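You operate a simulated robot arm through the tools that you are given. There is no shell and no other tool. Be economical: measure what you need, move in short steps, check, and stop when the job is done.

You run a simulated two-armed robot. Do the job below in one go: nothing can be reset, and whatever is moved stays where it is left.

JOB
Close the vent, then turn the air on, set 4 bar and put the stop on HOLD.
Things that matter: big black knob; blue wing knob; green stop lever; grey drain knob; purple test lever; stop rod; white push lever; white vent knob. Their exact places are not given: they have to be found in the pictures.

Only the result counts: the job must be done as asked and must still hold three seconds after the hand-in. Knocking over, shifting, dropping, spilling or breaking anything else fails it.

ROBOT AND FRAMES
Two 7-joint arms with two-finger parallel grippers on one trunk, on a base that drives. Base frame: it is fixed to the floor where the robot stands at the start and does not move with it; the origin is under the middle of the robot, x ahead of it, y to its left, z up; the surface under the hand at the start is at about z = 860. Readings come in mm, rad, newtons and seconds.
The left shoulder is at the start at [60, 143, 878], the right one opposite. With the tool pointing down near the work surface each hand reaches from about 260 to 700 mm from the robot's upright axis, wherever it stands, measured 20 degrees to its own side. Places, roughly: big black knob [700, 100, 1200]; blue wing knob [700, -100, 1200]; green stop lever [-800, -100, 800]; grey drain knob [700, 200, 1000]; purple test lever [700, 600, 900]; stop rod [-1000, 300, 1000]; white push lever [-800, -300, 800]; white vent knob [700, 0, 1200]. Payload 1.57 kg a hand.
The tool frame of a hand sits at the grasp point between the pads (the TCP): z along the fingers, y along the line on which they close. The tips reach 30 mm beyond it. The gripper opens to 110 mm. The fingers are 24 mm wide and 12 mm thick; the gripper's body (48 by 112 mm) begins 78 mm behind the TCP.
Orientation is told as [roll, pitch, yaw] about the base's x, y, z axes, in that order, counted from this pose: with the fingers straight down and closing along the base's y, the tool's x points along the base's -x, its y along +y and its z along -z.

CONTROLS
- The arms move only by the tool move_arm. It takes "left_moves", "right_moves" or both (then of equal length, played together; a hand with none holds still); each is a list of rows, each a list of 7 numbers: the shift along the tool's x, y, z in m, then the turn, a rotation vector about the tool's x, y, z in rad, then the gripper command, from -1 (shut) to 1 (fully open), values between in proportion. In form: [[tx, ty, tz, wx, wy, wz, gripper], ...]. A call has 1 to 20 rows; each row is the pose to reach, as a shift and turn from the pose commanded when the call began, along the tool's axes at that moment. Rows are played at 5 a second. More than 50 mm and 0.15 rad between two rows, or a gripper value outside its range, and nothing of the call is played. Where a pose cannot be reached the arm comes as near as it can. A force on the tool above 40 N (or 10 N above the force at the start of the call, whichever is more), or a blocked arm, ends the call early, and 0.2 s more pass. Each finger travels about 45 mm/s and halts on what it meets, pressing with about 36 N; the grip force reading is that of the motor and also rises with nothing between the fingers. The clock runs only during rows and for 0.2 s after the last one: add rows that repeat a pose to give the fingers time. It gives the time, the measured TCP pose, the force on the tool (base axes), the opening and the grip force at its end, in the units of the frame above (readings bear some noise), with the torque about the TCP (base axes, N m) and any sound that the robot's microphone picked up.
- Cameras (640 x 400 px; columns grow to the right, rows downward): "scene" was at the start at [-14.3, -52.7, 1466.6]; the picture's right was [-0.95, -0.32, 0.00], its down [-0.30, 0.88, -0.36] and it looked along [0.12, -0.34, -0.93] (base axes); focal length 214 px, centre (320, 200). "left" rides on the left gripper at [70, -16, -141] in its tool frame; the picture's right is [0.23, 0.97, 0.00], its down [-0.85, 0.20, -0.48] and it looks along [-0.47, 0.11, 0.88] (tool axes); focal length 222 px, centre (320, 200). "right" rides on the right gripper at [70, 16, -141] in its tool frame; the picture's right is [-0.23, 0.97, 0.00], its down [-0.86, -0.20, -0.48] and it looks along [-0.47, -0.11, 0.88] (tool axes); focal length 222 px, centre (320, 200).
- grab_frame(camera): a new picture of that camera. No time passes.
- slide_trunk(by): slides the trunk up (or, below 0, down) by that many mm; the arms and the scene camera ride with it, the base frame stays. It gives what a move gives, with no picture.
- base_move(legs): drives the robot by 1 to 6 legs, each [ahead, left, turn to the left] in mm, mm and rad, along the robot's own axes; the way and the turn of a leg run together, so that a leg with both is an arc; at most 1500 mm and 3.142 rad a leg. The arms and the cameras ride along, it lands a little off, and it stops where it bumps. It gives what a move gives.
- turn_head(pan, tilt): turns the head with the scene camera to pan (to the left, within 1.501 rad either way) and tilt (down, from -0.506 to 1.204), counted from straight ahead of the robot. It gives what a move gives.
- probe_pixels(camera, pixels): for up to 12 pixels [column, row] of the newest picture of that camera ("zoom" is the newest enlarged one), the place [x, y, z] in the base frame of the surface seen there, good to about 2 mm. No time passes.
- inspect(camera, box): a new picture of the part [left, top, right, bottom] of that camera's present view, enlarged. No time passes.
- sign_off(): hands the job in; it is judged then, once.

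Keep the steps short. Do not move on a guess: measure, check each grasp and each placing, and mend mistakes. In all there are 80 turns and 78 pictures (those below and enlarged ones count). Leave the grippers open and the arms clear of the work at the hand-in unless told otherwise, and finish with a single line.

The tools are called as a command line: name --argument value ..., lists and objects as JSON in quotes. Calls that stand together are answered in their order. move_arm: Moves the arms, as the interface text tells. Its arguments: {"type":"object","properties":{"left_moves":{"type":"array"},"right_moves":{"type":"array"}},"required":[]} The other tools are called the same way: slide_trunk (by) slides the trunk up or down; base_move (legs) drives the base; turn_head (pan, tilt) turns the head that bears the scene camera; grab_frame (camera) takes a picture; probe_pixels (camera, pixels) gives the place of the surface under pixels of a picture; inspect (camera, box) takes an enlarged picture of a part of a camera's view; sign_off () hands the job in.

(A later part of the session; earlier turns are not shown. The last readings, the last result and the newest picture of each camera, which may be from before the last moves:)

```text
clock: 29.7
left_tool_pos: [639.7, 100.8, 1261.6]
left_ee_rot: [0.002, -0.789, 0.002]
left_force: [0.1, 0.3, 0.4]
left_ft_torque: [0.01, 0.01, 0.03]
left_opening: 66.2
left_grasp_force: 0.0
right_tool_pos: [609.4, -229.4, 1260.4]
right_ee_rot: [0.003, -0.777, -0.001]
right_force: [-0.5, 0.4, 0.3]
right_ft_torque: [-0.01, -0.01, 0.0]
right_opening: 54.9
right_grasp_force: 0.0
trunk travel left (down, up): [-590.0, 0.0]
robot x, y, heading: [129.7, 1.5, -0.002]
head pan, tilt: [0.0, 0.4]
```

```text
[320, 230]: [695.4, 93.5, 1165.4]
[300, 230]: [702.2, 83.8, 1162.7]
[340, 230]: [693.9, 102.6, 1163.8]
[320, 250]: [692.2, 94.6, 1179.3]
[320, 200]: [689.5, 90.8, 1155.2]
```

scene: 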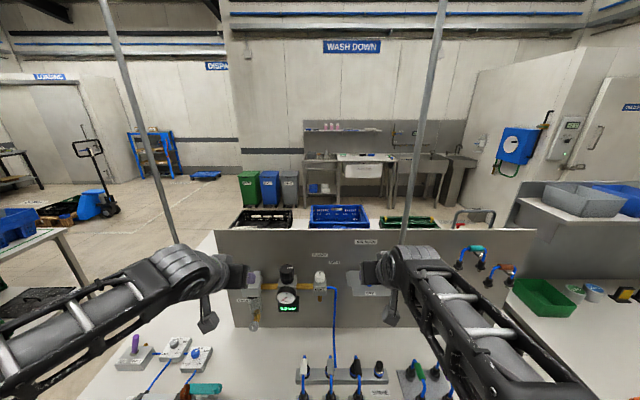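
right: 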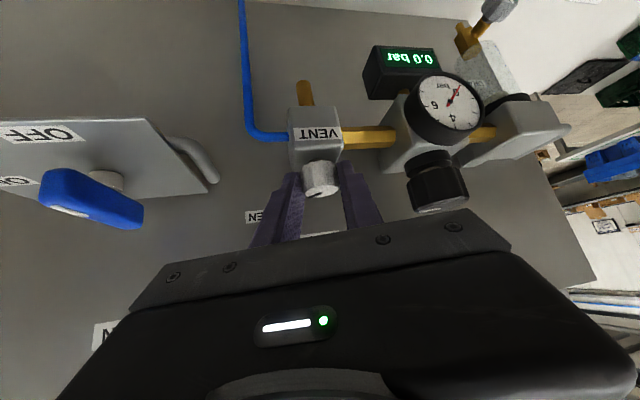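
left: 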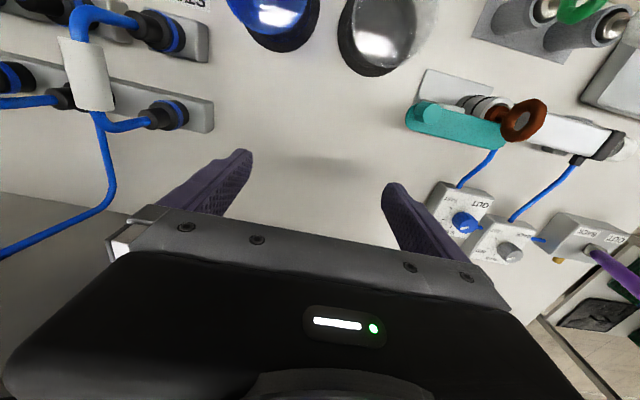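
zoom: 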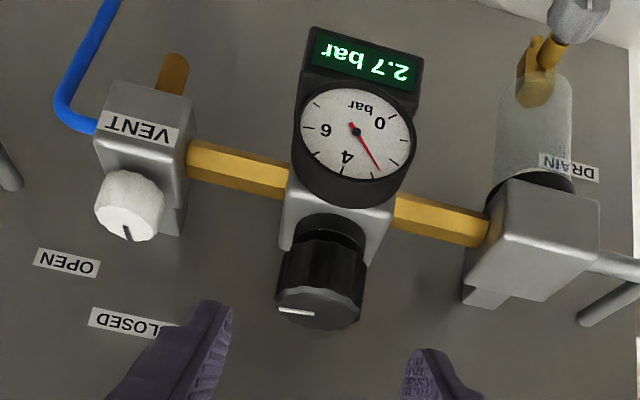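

Left camera sees display (2.7 bar) and the wing mark is at ON. Advance onto the black knob and grip.

move_arm --left_moves '[[0, 0, 0.03, 0, 0, 0, 0.2], [0, 0, 0.06, 0, 0, 0, 0.2], [0, 0, 0.082, 0, 0, 0, 0.2], [0, 0, 0.082, 0, 0, 0, 0.2], [0, 0, 0.082, 0, 0, 0, -0.5], [0, 0, 0.082, 0, 0, 0, -0.5], [0, 0, 0.082, 0, 0, 0, -0.5], [0, 0, 0.082, 0, 0, 0, -0.5]]'

inspect --camera "left" --box '[200, 0, 440, 200]'

```text
clock: 31.5
left_tool_pos: [698.9, 99.7, 1204.3]
left_ee_rot: [0.0, -0.788, 0.0]
left_force: [-0.2, 0.1, -2.0]
left_ft_torque: [-0.05, -0.18, -0.02]
left_opening: 43.4
left_grasp_force: 37.9
right_tool_pos: [611.1, -228.7, 1260.7]
right_ee_rot: [0.001, -0.777, -0.001]
right_force: [0.3, -0.9, -0.3]
right_ft_torque: [0.02, 0.04, 0.01]
right_opening: 55.2
right_grasp_force: 0.1
trunk travel left (down, up): [-590.0, 0.0]
robot x, y, heading: [140.6, 2.7, 0.004]
head pan, tilt: [0.0, 0.4]
```

```text
2.00 times, centred on (320, 100) of left
```

zoom: 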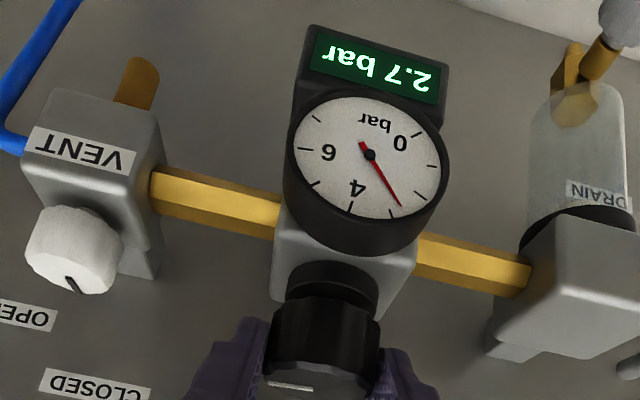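

Gripped (43.4 mm). Try 0.3 rad clockwise and read.

move_arm --left_moves '[[0, 0.0012, 0, 0.106, 0, 0.106, -0.5], [-0.0002, 0.0024, 0.0002, 0.212, 0, 0.212, -0.5], [-0.0002, 0.0024, 0.0002, 0.212, 0, 0.212, -0.5], [-0.0002, 0.0024, 0.0002, 0.212, 0, 0.212, -0.5]]'

inspect --camera "left" --box '[200, 0, 440, 200]'

```text
clock: 32.5
left_tool_pos: [700.6, 104.1, 1204.2]
left_ee_rot: [-0.001, -0.792, -0.3]
left_force: [2.2, 3.3, 6.4]
left_ft_torque: [-0.3, 0.95, 0.07]
left_opening: 43.4
left_grasp_force: 45.1
right_tool_pos: [610.3, -227.0, 1260.6]
right_ee_rot: [-0.001, -0.778, 0.0]
right_force: [0.2, 1.0, 0.8]
right_ft_torque: [0.06, -0.02, -0.03]
right_opening: 55.1
right_grasp_force: 0.0
trunk travel left (down, up): [-590.0, 0.0]
robot x, y, heading: [135.8, 1.8, 0.002]
head pan, tilt: [0.0, 0.4]
```

```text
2.00 times, centred on (320, 100) of left
```

zoom: 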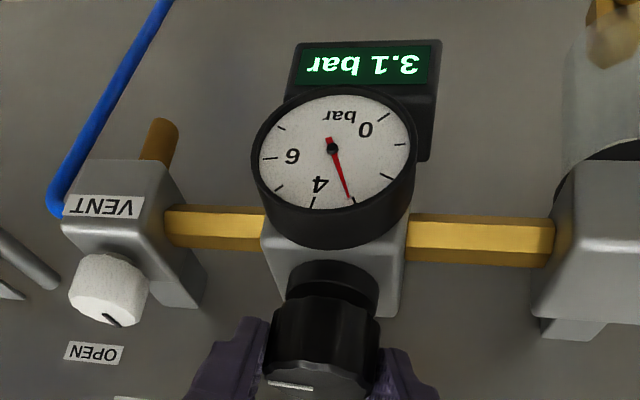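

Clockwise raises it (3.1). Another 0.45 rad.

move_arm --left_moves '[[0, 0.0012, 0, 0.106, 0, 0.106, -0.5], [-0.0002, 0.0024, 0.0002, 0.212, 0, 0.212, -0.5], [-0.0005, 0.0035, 0.0005, 0.318, 0, 0.318, -0.5], [-0.0005, 0.0035, 0.0005, 0.318, 0, 0.318, -0.5], [-0.0005, 0.0035, 0.0005, 0.318, 0, 0.318, -0.5], [-0.0005, 0.0035, 0.0005, 0.318, 0, 0.318, -0.5]]'

inspect --camera "left" --box '[200, 0, 440, 200]'

```text
clock: 33.9
left_tool_pos: [703.4, 109.8, 1204.3]
left_ee_rot: [0.005, -0.792, -0.75]
left_force: [9.1, 5.8, 18.3]
left_ft_torque: [-0.92, 0.16, 0.17]
left_opening: 43.2
left_grasp_force: 45.0
right_tool_pos: [610.9, -227.2, 1260.8]
right_ee_rot: [-0.002, -0.776, 0.0]
right_force: [-0.1, -0.6, -0.1]
right_ft_torque: [0.02, -0.04, 0.01]
right_opening: 55.0
right_grasp_force: 0.1
trunk travel left (down, up): [-590.0, 0.0]
robot x, y, heading: [138.0, -1.0, -0.002]
head pan, tilt: [0.0, 0.4]
```

```text
2.00 times, centred on (320, 100) of left
```

zoom: 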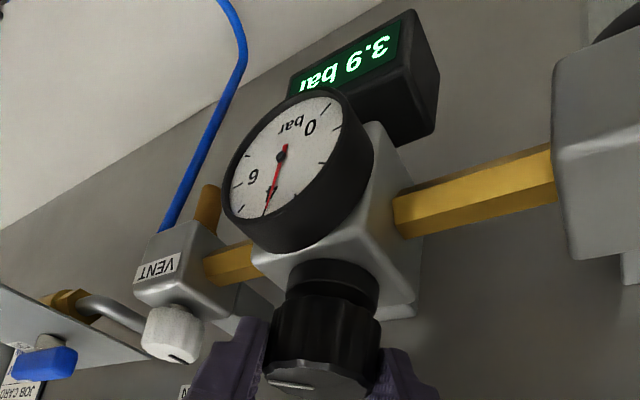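

3.9 bar; add a small 0.06 rad and wait.

move_arm --left_moves '[[0, 0.0004, 0, 0.042, 0, 0.042, -0.5], [0, 0.0004, 0, 0.042, 0, 0.042, -0.5], [0, 0.0004, 0, 0.042, 0, 0.042, -0.5], [0, 0.0004, 0, 0.042, 0, 0.042, -0.5], [0, 0.0004, 0, 0.042, 0, 0.042, -0.5]]'

inspect --camera "left" --box '[260, 0, 380, 100]'

```text
clock: 35.1
left_tool_pos: [703.2, 108.3, 1205.1]
left_ee_rot: [0.008, -0.792, -0.811]
left_force: [8.8, 8.8, 19.2]
left_ft_torque: [-0.54, 0.03, 0.14]
left_opening: 43.5
left_grasp_force: 45.0
right_tool_pos: [609.7, -225.5, 1260.0]
right_ee_rot: [-0.001, -0.778, 0.0]
right_force: [-0.6, 0.9, 0.1]
right_ft_torque: [0.02, -0.04, -0.03]
right_opening: 55.1
right_grasp_force: 0.1
trunk travel left (down, up): [-590.0, 0.0]
robot x, y, heading: [135.8, -4.8, -0.0]
head pan, tilt: [0.0, 0.4]
```

```text
4.00 times, centred on (320, 50) of left
```

zoom: 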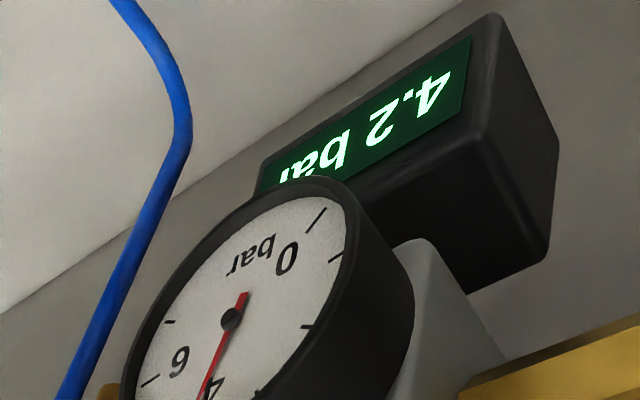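

4.2, so there is lag. Wait to see the settled value.

move_arm --left_moves '[[0, 0, 0, 0, 0, 0, -0.5], [0, 0, 0, 0, 0, 0, -0.5], [0, 0, 0, 0, 0, 0, -0.5], [0, 0, 0, 0, 0, 0, -0.5], [0, 0, 0, 0, 0, 0, -0.5], [0, 0, 0, 0, 0, 0, -0.5], [0, 0, 0, 0, 0, 0, -0.5], [0, 0, 0, 0, 0, 0, -0.5]]'

inspect --camera "left" --box '[260, 0, 380, 100]'

```text
clock: 36.9
left_tool_pos: [703.6, 109.5, 1204.2]
left_ee_rot: [0.006, -0.794, -0.811]
left_force: [8.7, 9.7, 18.8]
left_ft_torque: [-0.36, 0.14, 0.13]
left_opening: 43.6
left_grasp_force: 45.3
right_tool_pos: [610.6, -228.2, 1260.0]
right_ee_rot: [-0.002, -0.778, 0.0]
right_force: [0.4, -0.8, -1.0]
right_ft_torque: [0.0, 0.02, -0.01]
right_opening: 55.0
right_grasp_force: 0.0
trunk travel left (down, up): [-590.0, 0.0]
robot x, y, heading: [138.7, 0.9, 0.001]
head pan, tilt: [0.0, 0.4]
```

```text
4.00 times, centred on (320, 50) of left
```

zoom: 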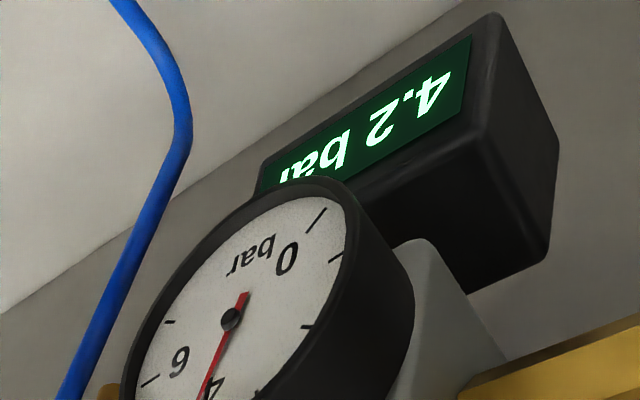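

Settled at 4.2. Turn back 0.11 rad and wait.

move_arm --left_moves '[[0, -0.0009, 0, -0.078, 0, -0.078, -0.5], [0, -0.0009, 0, -0.078, 0, -0.078, -0.5], [0, -0.0009, 0, -0.078, 0, -0.078, -0.5], [0, -0.0009, 0, -0.078, 0, -0.078, -0.5], [0, -0.0009, 0, -0.078, 0, -0.078, -0.5], [0, -0.0009, 0, -0.078, 0, -0.078, -0.5], [0, -0.0009, 0, -0.078, 0, -0.078, -0.5], [0, -0.0009, 0, -0.078, 0, -0.078, -0.5], [0, -0.0009, 0, -0.078, 0, -0.078, -0.5], [0, -0.0009, 0, -0.078, 0, -0.078, -0.5]]'

inspect --camera "left" --box '[260, 0, 380, 100]'

```text
clock: 39.1
left_tool_pos: [701.5, 108.7, 1205.2]
left_ee_rot: [0.005, -0.793, -0.699]
left_force: [5.6, 13.2, 17.3]
left_ft_torque: [0.06, 0.03, 0.19]
left_opening: 43.1
left_grasp_force: 45.2
right_tool_pos: [609.9, -226.5, 1261.7]
right_ee_rot: [-0.003, -0.777, 0.002]
right_force: [-0.2, 0.2, -0.9]
right_ft_torque: [0.0, 0.04, 0.01]
right_opening: 55.3
right_grasp_force: 0.1
trunk travel left (down, up): [-590.0, 0.0]
robot x, y, heading: [133.8, 0.6, -0.002]
head pan, tilt: [0.0, 0.4]
```

```text
4.00 times, centred on (320, 50) of left
```

zoom: 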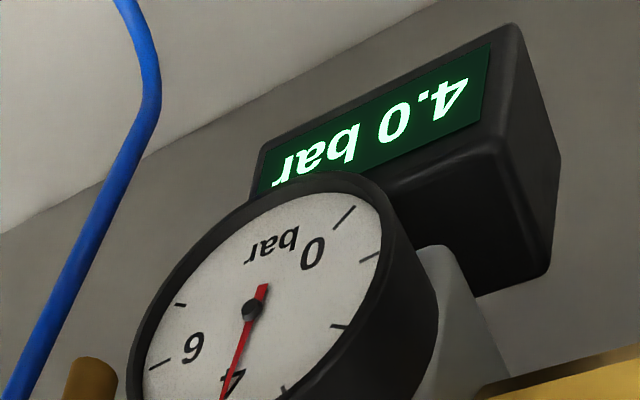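

4.0 bar. Release and back out, then re-read.

move_arm --left_moves '[[0, 0, 0, 0, 0, 0, 0.2], [0, 0, 0, 0, 0, 0, 0.2], [0, 0, -0.03, 0, 0, 0, 0.2], [0, 0, -0.06, 0, 0, 0, 0.2], [0, 0, -0.09, 0, 0, 0, 0.2], [0, 0, -0.09, 0, 0, 0, 0.2], [0, 0, -0.09, 0, 0, 0, 0.2]]'

inspect --camera "left" --box '[200, 0, 440, 200]'

```text
clock: 40.7
left_tool_pos: [653.4, 146.4, 1265.5]
left_ee_rot: [0.005, -0.788, -0.702]
left_force: [-0.1, 0.2, -0.2]
left_ft_torque: [0.03, 0.01, 0.02]
left_opening: 66.0
left_grasp_force: 0.0
right_tool_pos: [610.3, -227.9, 1260.9]
right_ee_rot: [0.0, -0.778, 0.0]
right_force: [0.4, -0.1, -0.1]
right_ft_torque: [-0.02, 0.0, 0.01]
right_opening: 55.2
right_grasp_force: 0.1
trunk travel left (down, up): [-590.0, 0.0]
robot x, y, heading: [139.2, -0.6, 0.003]
head pan, tilt: [0.0, 0.4]
```

```text
2.00 times, centred on (320, 100) of left
```

zoom: 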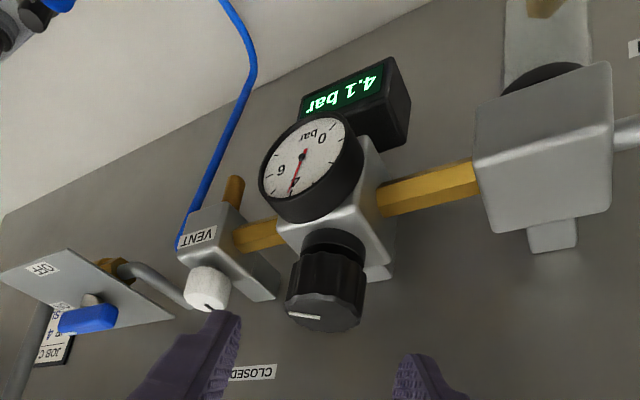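

Reads 4.1 after release (strain relaxed). Regrip centred (shift −2.4 mm lateral) and trim.

move_arm --left_moves '[[0, -0.001, 0.03, 0, 0, 0, 0.2], [0, -0.0024, 0.06, 0, 0, 0, 0.2], [0, -0.0024, 0.088, 0, 0, 0, 0.2], [0, -0.0024, 0.088, 0, 0, 0, 0.2], [0, -0.0024, 0.088, 0, 0, 0, -0.4], [0, -0.0024, 0.088, 0, 0, 0, -0.4], [0, -0.0024, 0.088, 0, 0, 0, -0.4], [0, -0.0024, 0.088, 0, 0, 0, -0.4], [0, -0.0024, 0.088, 0, 0, 0, -0.4], [0, -0.0024, 0.088, 0, 0, 0, -0.4]]'

inspect --camera "left" --box '[260, 0, 380, 100]'

```text
clock: 42.9
left_tool_pos: [701.6, 107.5, 1205.4]
left_ee_rot: [0.005, -0.791, -0.7]
left_force: [13.1, 12.4, 6.4]
left_ft_torque: [0.34, -0.13, 0.24]
left_opening: 43.1
left_grasp_force: 44.3
right_tool_pos: [612.0, -226.7, 1260.9]
right_ee_rot: [-0.003, -0.777, 0.002]
right_force: [-0.2, -0.1, -0.1]
right_ft_torque: [0.02, 0.03, 0.0]
right_opening: 55.1
right_grasp_force: 0.1
trunk travel left (down, up): [-590.0, 0.0]
robot x, y, heading: [140.6, 1.8, -0.004]
head pan, tilt: [0.0, 0.4]
```

```text
4.00 times, centred on (320, 50) of left
```

zoom: 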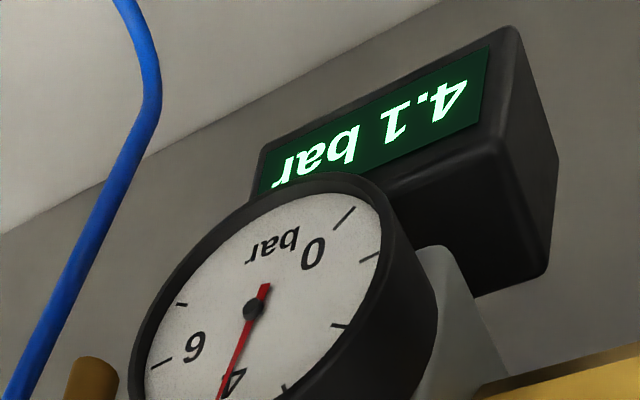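

move_arm --left_moves '[[0, 0.002, 0, -0.035, 0, -0.035, -0.4], [0, 0.002, 0, -0.035, 0, -0.035, -0.4], [0, 0.002, 0, -0.035, 0, -0.035, -0.4], [0, 0.002, 0, -0.035, 0, -0.035, -0.4], [0, 0.002, 0, -0.035, 0, -0.035, -0.4], [0, 0.002, 0, -0.035, 0, -0.035, -0.4], [0, 0.002, 0, -0.035, 0, -0.035, -0.4], [0, 0.002, 0, -0.035, 0, -0.035, 0.2], [0, 0.002, 0, -0.035, 0, -0.035, 0.2], [0, 0.002, 0, -0.035, 0, -0.035, 0.2], [0, 0.002, -0.03, -0.035, 0, -0.035, 0.2], [0, 0.002, -0.06, -0.035, 0, -0.035, 0.2], [0, 0.002, -0.09, -0.035, 0, -0.035, 0.2], [0, 0.002, -0.09, -0.035, 0, -0.035, 0.2], [0, 0.002, -0.09, -0.035, 0, -0.035, 0.2], [0, 0.002, -0.09, -0.035, 0, -0.035, 0.2]]'

inspect --camera "left" --box '[200, 0, 440, 200]'

```text
clock: 46.3
left_tool_pos: [652.9, 148.4, 1265.1]
left_ee_rot: [0.006, -0.79, -0.651]
left_force: [-0.5, -0.1, 0.4]
left_ft_torque: [0.01, 0.0, -0.04]
left_opening: 66.0
left_grasp_force: 0.2
right_tool_pos: [610.7, -229.4, 1261.3]
right_ee_rot: [-0.002, -0.777, 0.0]
right_force: [0.1, -0.5, -0.7]
right_ft_torque: [0.01, 0.02, -0.01]
right_opening: 54.9
right_grasp_force: 0.2
trunk travel left (down, up): [-590.0, 0.0]
robot x, y, heading: [137.8, -0.7, 0.003]
head pan, tilt: [0.0, 0.4]
```

```text
2.00 times, centred on (320, 100) of left
```

zoom: 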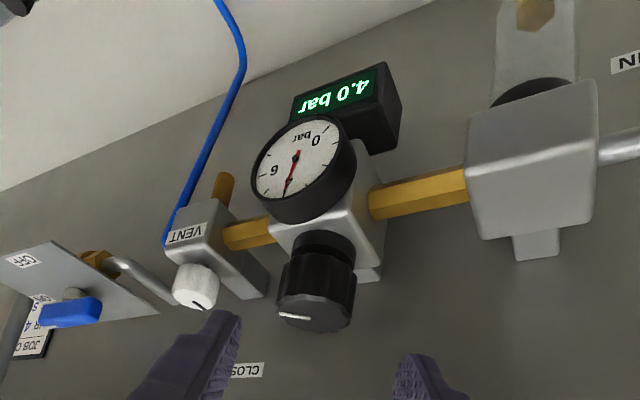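

4.0 bar holds. Back away from the table and look around with the head toward the rear.

base_move --legs '[[-200, 0, 0]]'

turn_head --pan -1.5 --tilt 0.4

grab_frame --camera "scene"

turn_head --pan 1.5 --tilt 0.4

grab_frame --camera "scene"

```text
clock: 47.9
left_tool_pos: [450.8, 149.7, 1266.4]
left_ee_rot: [0.005, -0.789, -0.648]
left_force: [-0.5, -0.4, 0.7]
left_ft_torque: [0.05, 0.0, -0.01]
left_opening: 65.8
left_grasp_force: 0.1
right_tool_pos: [410.8, -227.1, 1260.2]
right_ee_rot: [0.0, -0.777, 0.003]
right_force: [-1.0, 0.4, 0.2]
right_ft_torque: [0.01, 0.02, -0.02]
right_opening: 55.2
right_grasp_force: 0.2
trunk travel left (down, up): [-590.0, 0.0]
robot x, y, heading: [-62.9, -1.0, 0.009]
head pan, tilt: [0.0, 0.4]
```

```text
clock: 49.5
left_tool_pos: [452.7, 150.1, 1266.6]
left_ee_rot: [0.004, -0.789, -0.648]
left_force: [0.1, -0.3, -0.3]
left_ft_torque: [-0.01, 0.01, 0.03]
left_opening: 66.2
left_grasp_force: 0.1
right_tool_pos: [412.8, -226.1, 1261.0]
right_ee_rot: [0.001, -0.777, 0.001]
right_force: [1.3, 0.1, -0.6]
right_ft_torque: [0.01, 0.0, 0.02]
right_opening: 54.9
right_grasp_force: 0.0
trunk travel left (down, up): [-590.0, 0.0]
robot x, y, heading: [-63.2, 1.3, 0.006]
head pan, tilt: [-1.499, 0.4]
```

```text
37 pictures are left
```

scene: 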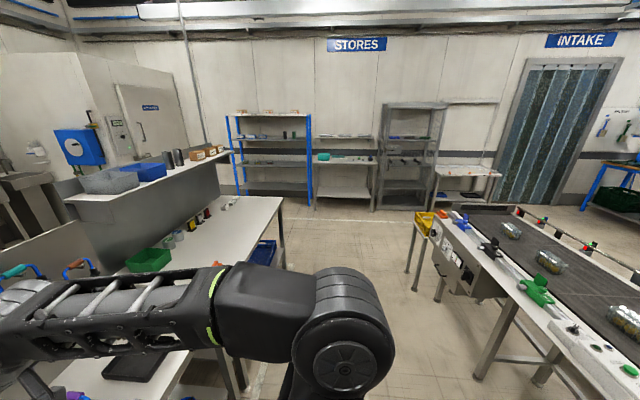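

```text
clock: 52.1
left_tool_pos: [451.1, 150.6, 1265.8]
left_ee_rot: [0.003, -0.79, -0.648]
left_force: [-0.2, -0.2, 0.1]
left_ft_torque: [0.01, 0.0, -0.04]
left_opening: 66.0
left_grasp_force: 0.0
right_tool_pos: [412.6, -227.3, 1260.7]
right_ee_rot: [-0.001, -0.778, 0.002]
right_force: [0.1, -0.1, -0.3]
right_ft_torque: [0.0, 0.02, 0.03]
right_opening: 54.7
right_grasp_force: 0.0
trunk travel left (down, up): [-590.0, 0.0]
robot x, y, heading: [-61.8, -0.6, 0.002]
head pan, tilt: [1.499, 0.4]
```

```text
36 pictures are left
```

scene: 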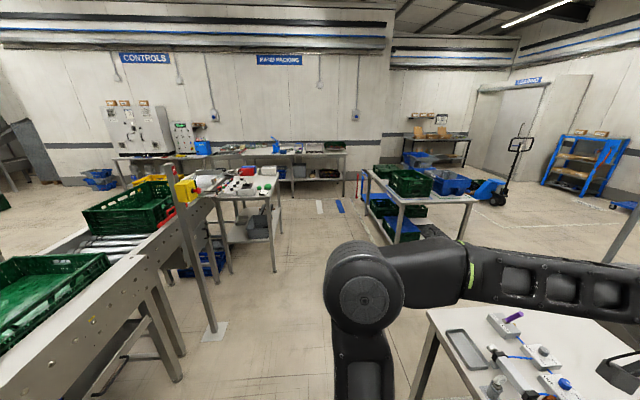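

probe_pixels --camera "scene" --pixels '[[180, 200], [170, 150], [205, 320], [150, 270], [60, 340], [130, 210], [430, 310], [375, 180]]'

turn_head --pan -1.5 --tilt 0.6

grab_frame --camera "scene"

probe_pixels --camera "scene" --pixels '[[440, 170], [470, 220], [550, 290], [600, 350], [560, 215], [520, 150], [255, 150], [200, 110], [430, 160], [625, 250]]'

```text
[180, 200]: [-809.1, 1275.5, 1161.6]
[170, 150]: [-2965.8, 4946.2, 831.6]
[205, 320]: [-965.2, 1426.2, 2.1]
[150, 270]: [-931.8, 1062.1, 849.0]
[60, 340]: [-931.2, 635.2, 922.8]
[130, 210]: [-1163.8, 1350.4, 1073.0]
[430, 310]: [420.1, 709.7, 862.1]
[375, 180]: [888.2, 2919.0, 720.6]
```

```text
clock: 54.7
left_tool_pos: [451.4, 149.7, 1266.7]
left_ee_rot: [0.003, -0.788, -0.646]
left_force: [-0.3, -0.1, -0.3]
left_ft_torque: [0.01, 0.03, 0.0]
left_opening: 66.0
left_grasp_force: 0.2
right_tool_pos: [411.0, -226.9, 1261.0]
right_ee_rot: [0.0, -0.777, 0.002]
right_force: [-0.4, -0.1, -0.6]
right_ft_torque: [-0.02, 0.04, -0.01]
right_opening: 55.2
right_grasp_force: 0.1
trunk travel left (down, up): [-590.0, 0.0]
robot x, y, heading: [-64.8, 0.1, -0.001]
head pan, tilt: [-1.499, 0.6]
```

```text
35 pictures are left
```

scene: 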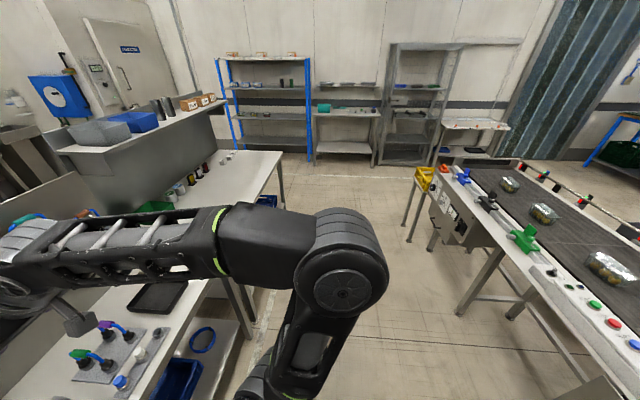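

```text
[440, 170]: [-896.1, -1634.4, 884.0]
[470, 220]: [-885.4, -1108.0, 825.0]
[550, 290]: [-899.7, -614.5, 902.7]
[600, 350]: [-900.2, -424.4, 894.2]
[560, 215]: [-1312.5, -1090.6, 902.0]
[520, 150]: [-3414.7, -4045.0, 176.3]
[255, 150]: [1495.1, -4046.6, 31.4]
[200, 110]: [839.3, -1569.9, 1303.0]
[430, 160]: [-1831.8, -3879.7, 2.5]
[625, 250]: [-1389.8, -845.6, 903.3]
```

Conveyor edge is at x≈−890, everything within the swing is below the hands. Turn around.

base_move --legs '[[0, 0, 3.14]]'

turn_head --pan 0 --tilt 0.6

grab_frame --camera "scene"

```text
clock: 62.4
left_tool_pos: [-579.9, -141.4, 1265.5]
left_ee_rot: [0.004, -0.789, 2.475]
left_force: [0.0, -0.9, 0.4]
left_ft_torque: [-0.01, 0.03, 0.01]
left_opening: 65.6
left_grasp_force: 0.0
right_tool_pos: [-534.0, 234.7, 1261.2]
right_ee_rot: [0.001, -0.777, 3.127]
right_force: [0.1, -0.2, 0.4]
right_ft_torque: [0.0, 0.01, 0.0]
right_opening: 54.8
right_grasp_force: 0.0
trunk travel left (down, up): [-590.0, 0.0]
robot x, y, heading: [-62.6, -5.1, 3.126]
head pan, tilt: [-1.499, 0.6]
```

```text
clock: 64.0
left_tool_pos: [-579.8, -142.9, 1266.6]
left_ee_rot: [0.003, -0.79, 2.478]
left_force: [-0.1, -0.2, -0.6]
left_ft_torque: [-0.02, 0.0, 0.0]
left_opening: 66.1
left_grasp_force: 0.1
right_tool_pos: [-533.6, 234.0, 1260.5]
right_ee_rot: [-0.001, -0.777, 3.128]
right_force: [0.0, 0.5, -0.3]
right_ft_torque: [-0.03, -0.02, 0.0]
right_opening: 54.7
right_grasp_force: 0.0
trunk travel left (down, up): [-590.0, 0.0]
robot x, y, heading: [-63.0, -1.9, 3.127]
head pan, tilt: [0.0, 0.6]
```

```text
34 pictures are left
```

scene: 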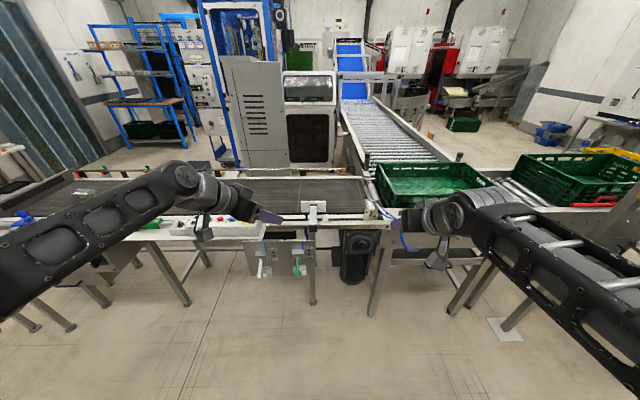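

inspect --camera "scene" --box '[240, 230, 330, 290]'

probe_pixels --camera "zoom" --pixels '[[150, 200], [150, 250], [395, 200], [400, 260], [430, 250], [220, 100], [150, 290], [420, 300], [350, 60], [165, 270]]'

inspect --camera "scene" --box '[280, 170, 440, 270]'

```text
6.67 times, centred on (285, 260) of scene
```

zoom: 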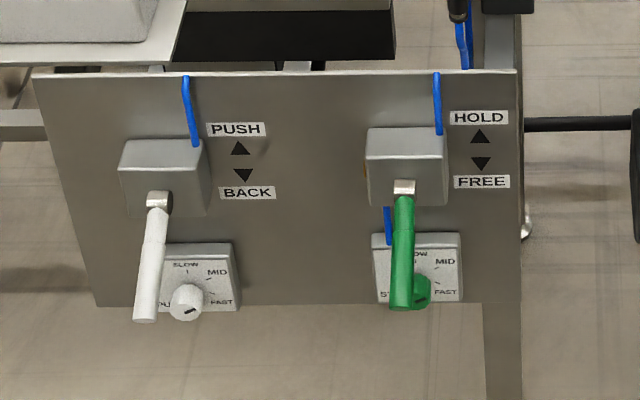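

```text
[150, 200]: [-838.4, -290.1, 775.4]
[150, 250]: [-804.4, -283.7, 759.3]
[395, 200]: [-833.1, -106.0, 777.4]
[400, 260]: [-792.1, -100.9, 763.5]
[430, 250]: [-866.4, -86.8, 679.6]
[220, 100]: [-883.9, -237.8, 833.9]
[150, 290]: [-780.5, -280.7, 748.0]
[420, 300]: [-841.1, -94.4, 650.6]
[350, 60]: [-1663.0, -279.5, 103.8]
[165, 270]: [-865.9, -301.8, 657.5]
```

```text
4.00 times, centred on (360, 220) of scene
```

zoom: 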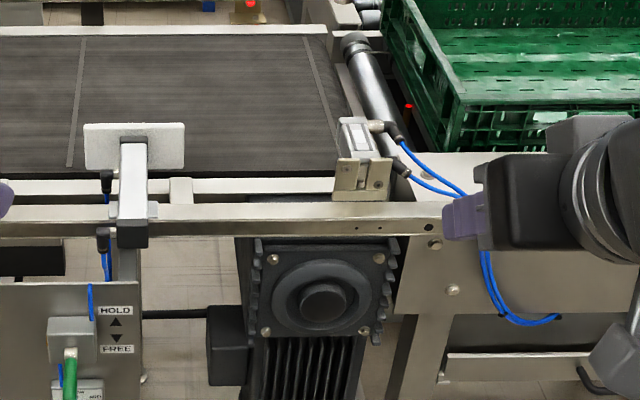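

The green lever (zoomed at (400,250), z≈760) points down at FREE; HOLD is up. Lower the trunk, drive closer and level the left hand's yaw.

slide_trunk --by -350

move_arm --left_moves '[[0, 0, 0, -0.092, 0, -0.092, -0.2], [0, 0, 0, -0.184, 0, -0.184, -0.2], [0, 0, 0, -0.276, 0, -0.276, -0.2], [0, 0, 0, -0.368, 0, -0.368, -0.2], [0, 0, 0, -0.459, 0, -0.459, -0.2], [0, 0, 0, -0.459, 0, -0.459, -0.2]]'

base_move --legs '[[130, 0, 0]]'

grab_frame --camera "left"

grab_frame --camera "scene"

```text
clock: 67.4
left_tool_pos: [-578.9, -141.9, 916.6]
left_ee_rot: [0.004, -0.79, 2.479]
left_force: [0.4, 0.0, 0.0]
left_ft_torque: [0.01, 0.03, 0.0]
left_opening: 66.1
left_grasp_force: 0.1
right_tool_pos: [-534.1, 235.1, 910.2]
right_ee_rot: [-0.002, -0.776, 3.129]
right_force: [-0.6, 0.5, 0.2]
right_ft_torque: [0.04, -0.02, 0.0]
right_opening: 54.9
right_grasp_force: 0.1
trunk travel left (down, up): [-240.0, 350.0]
robot x, y, heading: [-65.1, -1.3, 3.128]
head pan, tilt: [0.0, 0.6]
```

```text
clock: 68.8
left_tool_pos: [-578.9, -140.9, 916.7]
left_ee_rot: [0.002, -0.791, 3.127]
left_force: [0.3, 0.9, -0.3]
left_ft_torque: [0.01, 0.0, 0.01]
left_opening: 44.0
left_grasp_force: 0.1
right_tool_pos: [-533.9, 234.4, 911.5]
right_ee_rot: [-0.002, -0.778, 3.129]
right_force: [-0.2, 0.5, -1.0]
right_ft_torque: [-0.01, -0.01, 0.01]
right_opening: 54.9
right_grasp_force: 0.2
trunk travel left (down, up): [-240.0, 350.0]
robot x, y, heading: [-62.9, 1.1, 3.123]
head pan, tilt: [0.0, 0.6]
```

```text
clock: 70.1
left_tool_pos: [-713.4, -138.4, 916.1]
left_ee_rot: [0.0, -0.789, 3.127]
left_force: [0.2, 0.0, -1.0]
left_ft_torque: [-0.04, 0.0, -0.01]
left_opening: 43.9
left_grasp_force: 0.0
right_tool_pos: [-665.3, 237.4, 909.1]
right_ee_rot: [-0.002, -0.777, 3.124]
right_force: [0.0, 0.4, -0.1]
right_ft_torque: [0.03, 0.03, 0.0]
right_opening: 54.7
right_grasp_force: 0.0
trunk travel left (down, up): [-240.0, 350.0]
robot x, y, heading: [-194.0, 5.1, 3.13]
head pan, tilt: [0.0, 0.6]
```

```text
31 pictures are left
```

left: 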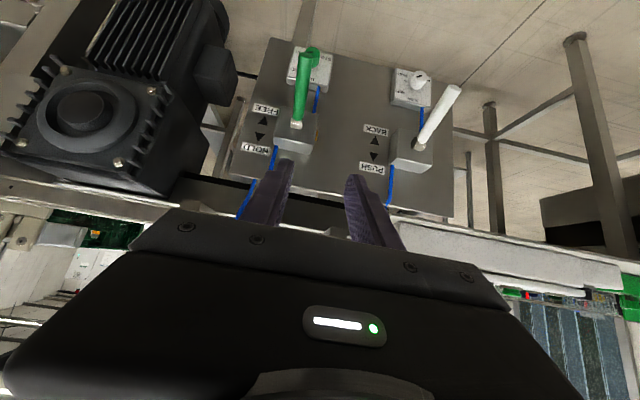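

```text
30 pictures are left
```

scene: 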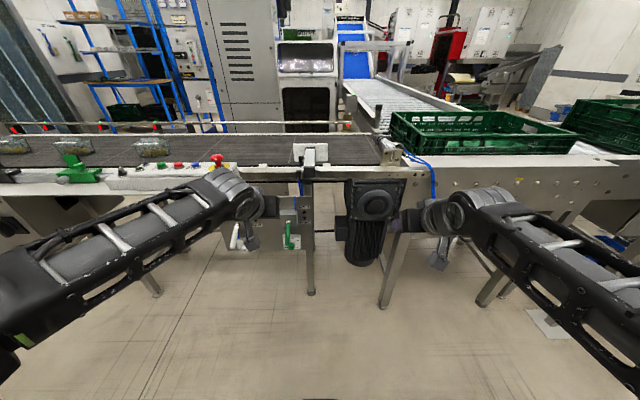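

inspect --camera "left" --box '[230, 30, 350, 170]'

probe_pixels --camera "left" --pixels '[[310, 52], [304, 60], [314, 60], [303, 80], [300, 100], [298, 118], [296, 125], [295, 138], [307, 80], [299, 80]]'

```text
2.86 times, centred on (290, 100) of left
```

zoom: 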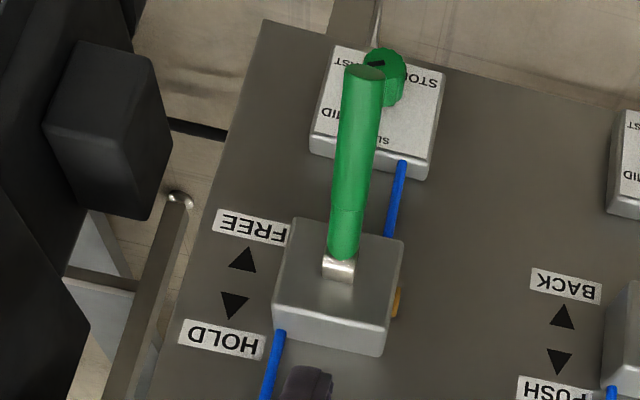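

```text
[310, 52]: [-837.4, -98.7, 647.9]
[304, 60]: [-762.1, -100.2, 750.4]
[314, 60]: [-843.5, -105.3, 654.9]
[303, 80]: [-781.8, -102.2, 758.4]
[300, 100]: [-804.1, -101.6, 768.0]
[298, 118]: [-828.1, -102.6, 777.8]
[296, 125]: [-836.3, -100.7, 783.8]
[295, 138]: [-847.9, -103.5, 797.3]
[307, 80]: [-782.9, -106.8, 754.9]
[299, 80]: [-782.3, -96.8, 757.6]
```

Lever measured: centre y −102, at x −780 its centre is z≈752, slope 24° down, pivot ≈ [−846, −102, 782]. Move to the pre-grasp 80 mm back along the tool.

move_arm --left_moves '[[0.017, -0.009, 0.021, 0, 0, 0, -0.2], [0.034, -0.018, 0.041, 0, 0, 0, -0.2], [0.051, -0.027, 0.062, 0, 0, 0, -0.2], [0.0685, -0.0363, 0.0828, 0, 0, 0, -0.2], [0.0685, -0.0363, 0.0828, 0, 0, 0, -0.2]]'

inspect --camera "left" --box '[200, 30, 440, 200]'

probe_pixels --camera "zoom" --pixels '[[320, 200], [310, 220], [330, 180]]'

```text
clock: 71.3
left_tool_pos: [-722.6, -100.0, 810.1]
left_ee_rot: [-0.002, -0.789, 3.126]
left_force: [0.1, 0.1, -0.8]
left_ft_torque: [0.0, 0.01, 0.04]
left_opening: 44.1
left_grasp_force: 0.0
right_tool_pos: [-665.9, 238.3, 909.7]
right_ee_rot: [0.0, -0.777, 3.124]
right_force: [-0.2, 0.1, -0.4]
right_ft_torque: [-0.01, -0.03, -0.01]
right_opening: 54.9
right_grasp_force: 0.0
trunk travel left (down, up): [-240.0, 350.0]
robot x, y, heading: [-195.1, 3.2, 3.128]
head pan, tilt: [0.0, 0.6]
```

```text
2.35 times, centred on (320, 115) of left
```

zoom: 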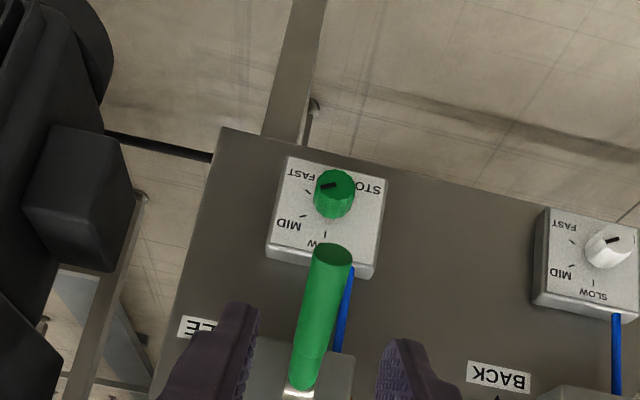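

```text
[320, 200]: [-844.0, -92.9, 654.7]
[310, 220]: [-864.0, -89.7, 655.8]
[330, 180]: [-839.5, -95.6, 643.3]
```

move_arm --left_moves '[[0, 0.001, 0.03, 0, 0, 0, -0.2], [0, 0.002, 0.06, 0, 0, 0, -0.2], [0, 0.002, 0.081, 0, 0, 0, -0.2], [0, 0.002, 0.081, 0, 0, 0, -1], [0, 0.002, 0.081, 0, 0, 0, -1], [0, 0.002, 0.081, 0, 0, 0, -1], [0, 0.002, 0.081, 0, 0, 0, -1]]'

inspect --camera "left" --box '[200, 30, 440, 200]'

```text
clock: 72.9
left_tool_pos: [-778.9, -100.6, 752.6]
left_ee_rot: [-0.002, -0.79, 3.123]
left_force: [-1.3, 18.0, -2.7]
left_ft_torque: [0.41, -0.18, 0.7]
left_opening: 16.8
left_grasp_force: 31.6
right_tool_pos: [-665.0, 239.7, 910.0]
right_ee_rot: [0.002, -0.775, 3.123]
right_force: [-0.3, -0.2, -0.2]
right_ft_torque: [-0.02, 0.01, -0.03]
right_opening: 55.1
right_grasp_force: 0.0
trunk travel left (down, up): [-240.0, 350.0]
robot x, y, heading: [-192.6, 2.4, 3.126]
head pan, tilt: [0.0, 0.6]
```

```text
2.35 times, centred on (320, 115) of left
```

zoom: 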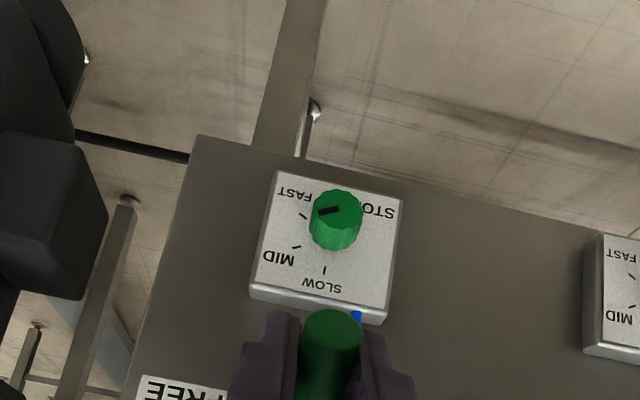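

Gripped (16.8 mm). Lift the lever along its arc, with the hand partly following.

move_arm --left_moves '[[-0.0035, -0.002, -0.0067, 0, 0.05, 0, -1], [-0.0069, -0.002, -0.0134, 0, 0.1, 0, -1], [-0.0117, -0.002, -0.0193, 0, 0.15, 0, -1], [-0.0165, -0.002, -0.0252, 0, 0.2, 0, -1], [-0.0224, -0.002, -0.03, 0, 0.25, 0, -1], [-0.0284, -0.002, -0.0349, 0, 0.3, 0, -1], [-0.035, -0.002, -0.0384, 0, 0.35, 0, -1], [-0.0419, -0.002, -0.0419, 0, 0.4, 0, -1], [-0.0419, -0.002, -0.0419, 0, 0.4, 0, -1]]'

grab_frame --camera "left"

inspect --camera "scene" --box '[220, 130, 440, 270]'

```text
clock: 74.9
left_tool_pos: [-780.5, -101.3, 810.1]
left_ee_rot: [0.003, -0.385, 3.126]
left_force: [-1.2, 4.9, -15.4]
left_ft_torque: [-0.27, -0.96, 1.0]
left_opening: 16.8
left_grasp_force: 32.4
right_tool_pos: [-666.5, 237.0, 910.1]
right_ee_rot: [-0.001, -0.774, 3.125]
right_force: [-0.4, 0.7, 0.1]
right_ft_torque: [0.0, 0.01, -0.02]
right_opening: 54.8
right_grasp_force: 0.1
trunk travel left (down, up): [-240.0, 350.0]
robot x, y, heading: [-195.9, 1.3, 3.122]
head pan, tilt: [0.0, 0.6]
```

```text
26 pictures are left
```

left: 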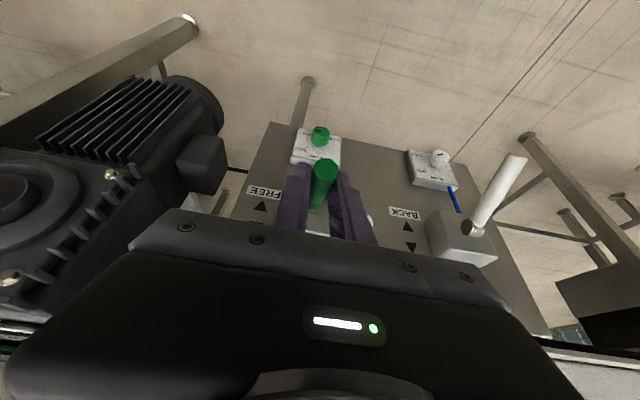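

```text
2.86 times, centred on (330, 200) of scene
```

zoom: 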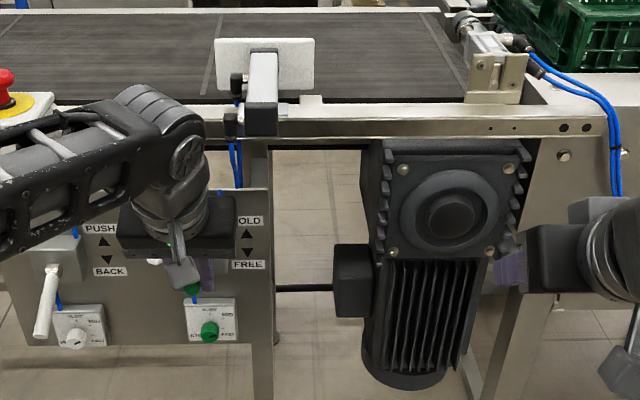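

Lever is up; nudge a few degrees more to be sure it's at its end stop.

move_arm --left_moves '[[-0.0035, 0, -0.0033, 0, 0.03, 0, -1], [-0.007, 0, -0.0065, 0, 0.06, 0, -1], [-0.0105, 0, -0.0098, 0, 0.1, 0, -1], [-0.0105, 0, -0.0098, 0, 0.1, 0, -1]]'

```text
clock: 75.9
left_tool_pos: [-785.0, -101.0, 822.1]
left_ee_rot: [0.002, -0.283, 3.125]
left_force: [8.1, 1.9, -25.3]
left_ft_torque: [-0.28, -0.29, 0.68]
left_opening: 16.8
left_grasp_force: 31.9
right_tool_pos: [-665.3, 236.7, 910.4]
right_ee_rot: [-0.002, -0.777, 3.124]
right_force: [0.1, 0.4, 0.5]
right_ft_torque: [0.0, 0.0, -0.02]
right_opening: 55.0
right_grasp_force: 0.0
trunk travel left (down, up): [-240.0, 350.0]
robot x, y, heading: [-193.3, 1.9, 3.127]
head pan, tilt: [0.0, 0.6]
```

move_arm --left_moves '[[0, 0, 0, 0, 0, 0, -0.3], [0, 0, 0, 0, 0, 0, -0.3], [0, 0, -0.03, 0, 0, 0, -0.3], [0.02, 0, -0.06, 0, 0, 0, -0.3], [0.06, 0, -0.08, 0, 0, 0, -0.3], [0.1, 0, -0.09, 0, 0, 0, -0.3], [0.1, 0, -0.09, 0, 0, 0, -0.3]]'

inspect --camera "left" --box '[200, 30, 440, 230]'

inspect --camera "scene" --box '[220, 130, 440, 270]'

```text
clock: 77.5
left_tool_pos: [-666.8, -101.6, 882.8]
left_ee_rot: [-0.001, -0.289, 3.127]
left_force: [-0.1, 0.8, 0.0]
left_ft_torque: [0.0, 0.02, 0.03]
left_opening: 38.3
left_grasp_force: 0.0
right_tool_pos: [-665.0, 238.1, 910.8]
right_ee_rot: [0.0, -0.779, 3.123]
right_force: [-0.1, -0.4, -0.5]
right_ft_torque: [0.05, -0.02, 0.0]
right_opening: 55.1
right_grasp_force: 0.1
trunk travel left (down, up): [-240.0, 350.0]
robot x, y, heading: [-195.0, 2.0, 3.129]
head pan, tilt: [0.0, 0.6]
```

```text
2.00 times, centred on (320, 130) of left
```

zoom: 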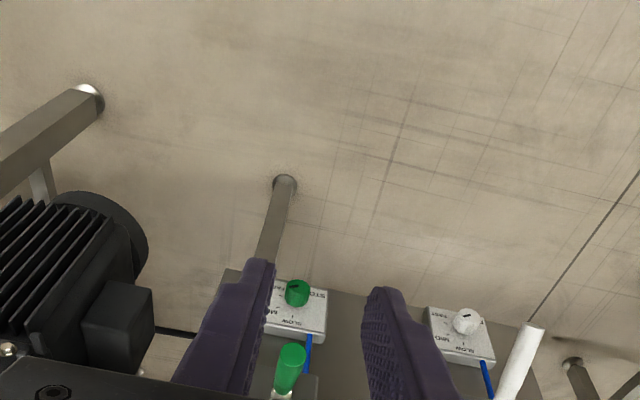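

```text
2.86 times, centred on (330, 200) of scene
```

zoom: 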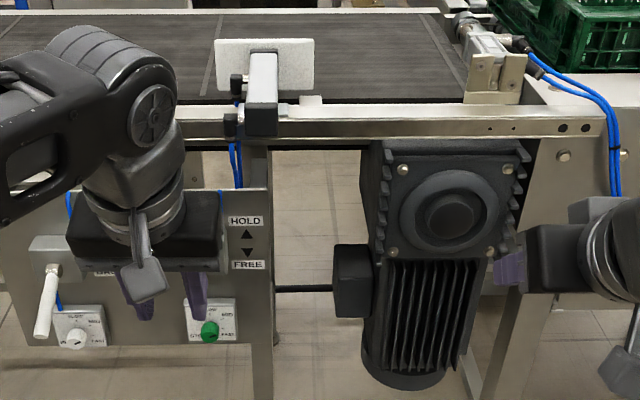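

Move the left hand aside to see the lever and check the stop rod.

move_arm --left_moves '[[0.03, 0.04, -0.02, 0, 0, 0, 0], [0.05, 0.08, -0.05, 0, 0, 0, 0], [0.05, 0.12, -0.09, 0, 0, 0, 0], [0.05, 0.16, -0.12, 0, 0, 0, 0], [0.05, 0.19, -0.12, 0, 0, 0, 0]]'

inspect --camera "scene" --box '[230, 180, 320, 260]'

probe_pixels --camera "zoom" --pixels '[[430, 240], [430, 200], [430, 270], [440, 220]]'

inspect --camera "scene" --box '[340, 110, 420, 170]'

probe_pixels --camera "zoom" --pixels '[[300, 150], [260, 130], [330, 200], [380, 200], [250, 110]]'

```text
refused: row 1 steps farther than a row can; nothing moved
```

```text
5.00 times, centred on (275, 220) of scene
```

zoom: 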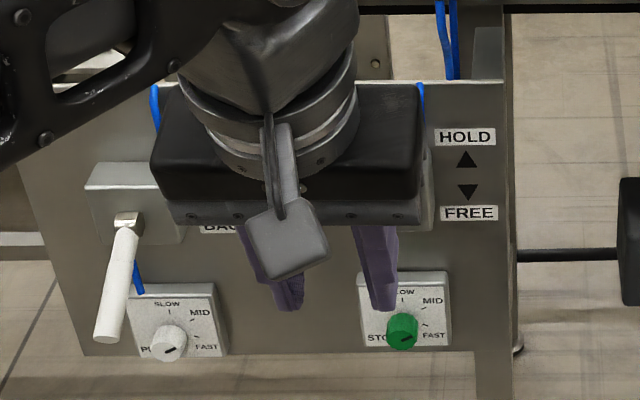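

```text
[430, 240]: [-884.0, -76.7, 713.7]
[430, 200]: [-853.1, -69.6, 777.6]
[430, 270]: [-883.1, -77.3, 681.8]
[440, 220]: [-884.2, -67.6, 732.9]
```

```text
6.67 times, centred on (380, 140) of scene
```

zoom: 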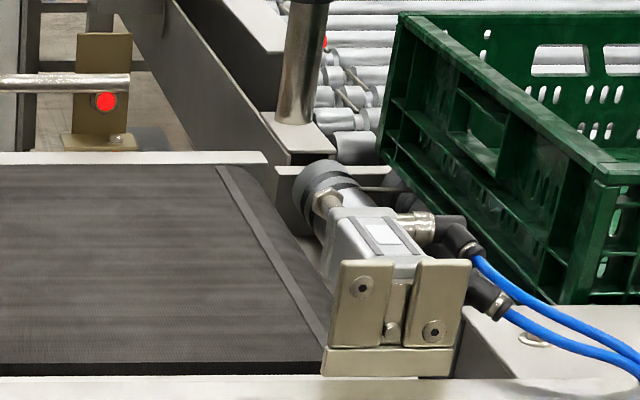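

```text
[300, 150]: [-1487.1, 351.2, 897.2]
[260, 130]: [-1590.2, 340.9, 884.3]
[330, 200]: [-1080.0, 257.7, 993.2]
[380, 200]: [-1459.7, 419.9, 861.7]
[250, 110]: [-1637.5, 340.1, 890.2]
```

move_arm --left_moves '[[0.02, 0.03, -0.02, 0, 0, 0, 0], [0.04, 0.06, -0.05, 0, 0, 0, 0], [0.05, 0.09, -0.08, 0, 0, 0, 0], [0.05, 0.13, -0.1, 0, 0, 0, 0], [0.05, 0.17, -0.12, 0, 0, 0, 0], [0.05, 0.19, -0.12, 0, 0, 0, 0]]'

inspect --camera "scene" --box '[240, 190, 320, 250]'

probe_pixels --camera "zoom" --pixels '[[390, 180], [390, 200], [390, 150], [390, 220], [385, 170]]'

grab_frame --camera "scene"

```text
clock: 78.9
left_tool_pos: [-604.0, -244.3, 943.7]
left_ee_rot: [0.003, -0.291, 3.125]
left_force: [0.2, 0.2, -0.4]
left_ft_torque: [-0.03, 0.03, 0.01]
left_opening: 54.7
left_grasp_force: 0.1
left hand out of reach, approached as far as the arm can: row 4, 5, 6
right_tool_pos: [-664.4, 238.5, 910.4]
right_ee_rot: [0.001, -0.779, 3.125]
right_force: [0.9, 0.8, -0.1]
right_ft_torque: [-0.02, 0.0, 0.03]
right_opening: 55.2
right_grasp_force: 0.1
trunk travel left (down, up): [-240.0, 350.0]
robot x, y, heading: [-198.6, 2.3, 3.125]
head pan, tilt: [0.0, 0.6]
```

```text
6.67 times, centred on (280, 220) of scene
```

zoom: 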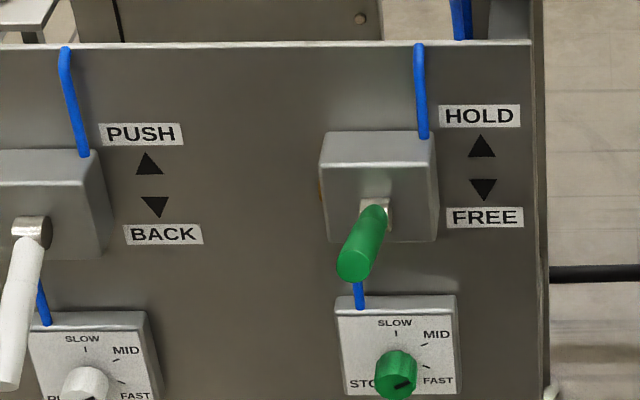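

```text
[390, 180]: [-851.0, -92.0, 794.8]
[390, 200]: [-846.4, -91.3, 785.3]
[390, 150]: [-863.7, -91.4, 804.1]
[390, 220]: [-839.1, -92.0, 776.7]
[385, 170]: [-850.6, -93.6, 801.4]
```

```text
19 pictures are left
```

scene: 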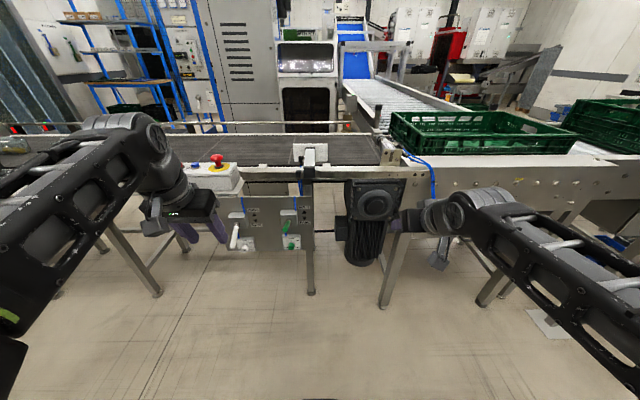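

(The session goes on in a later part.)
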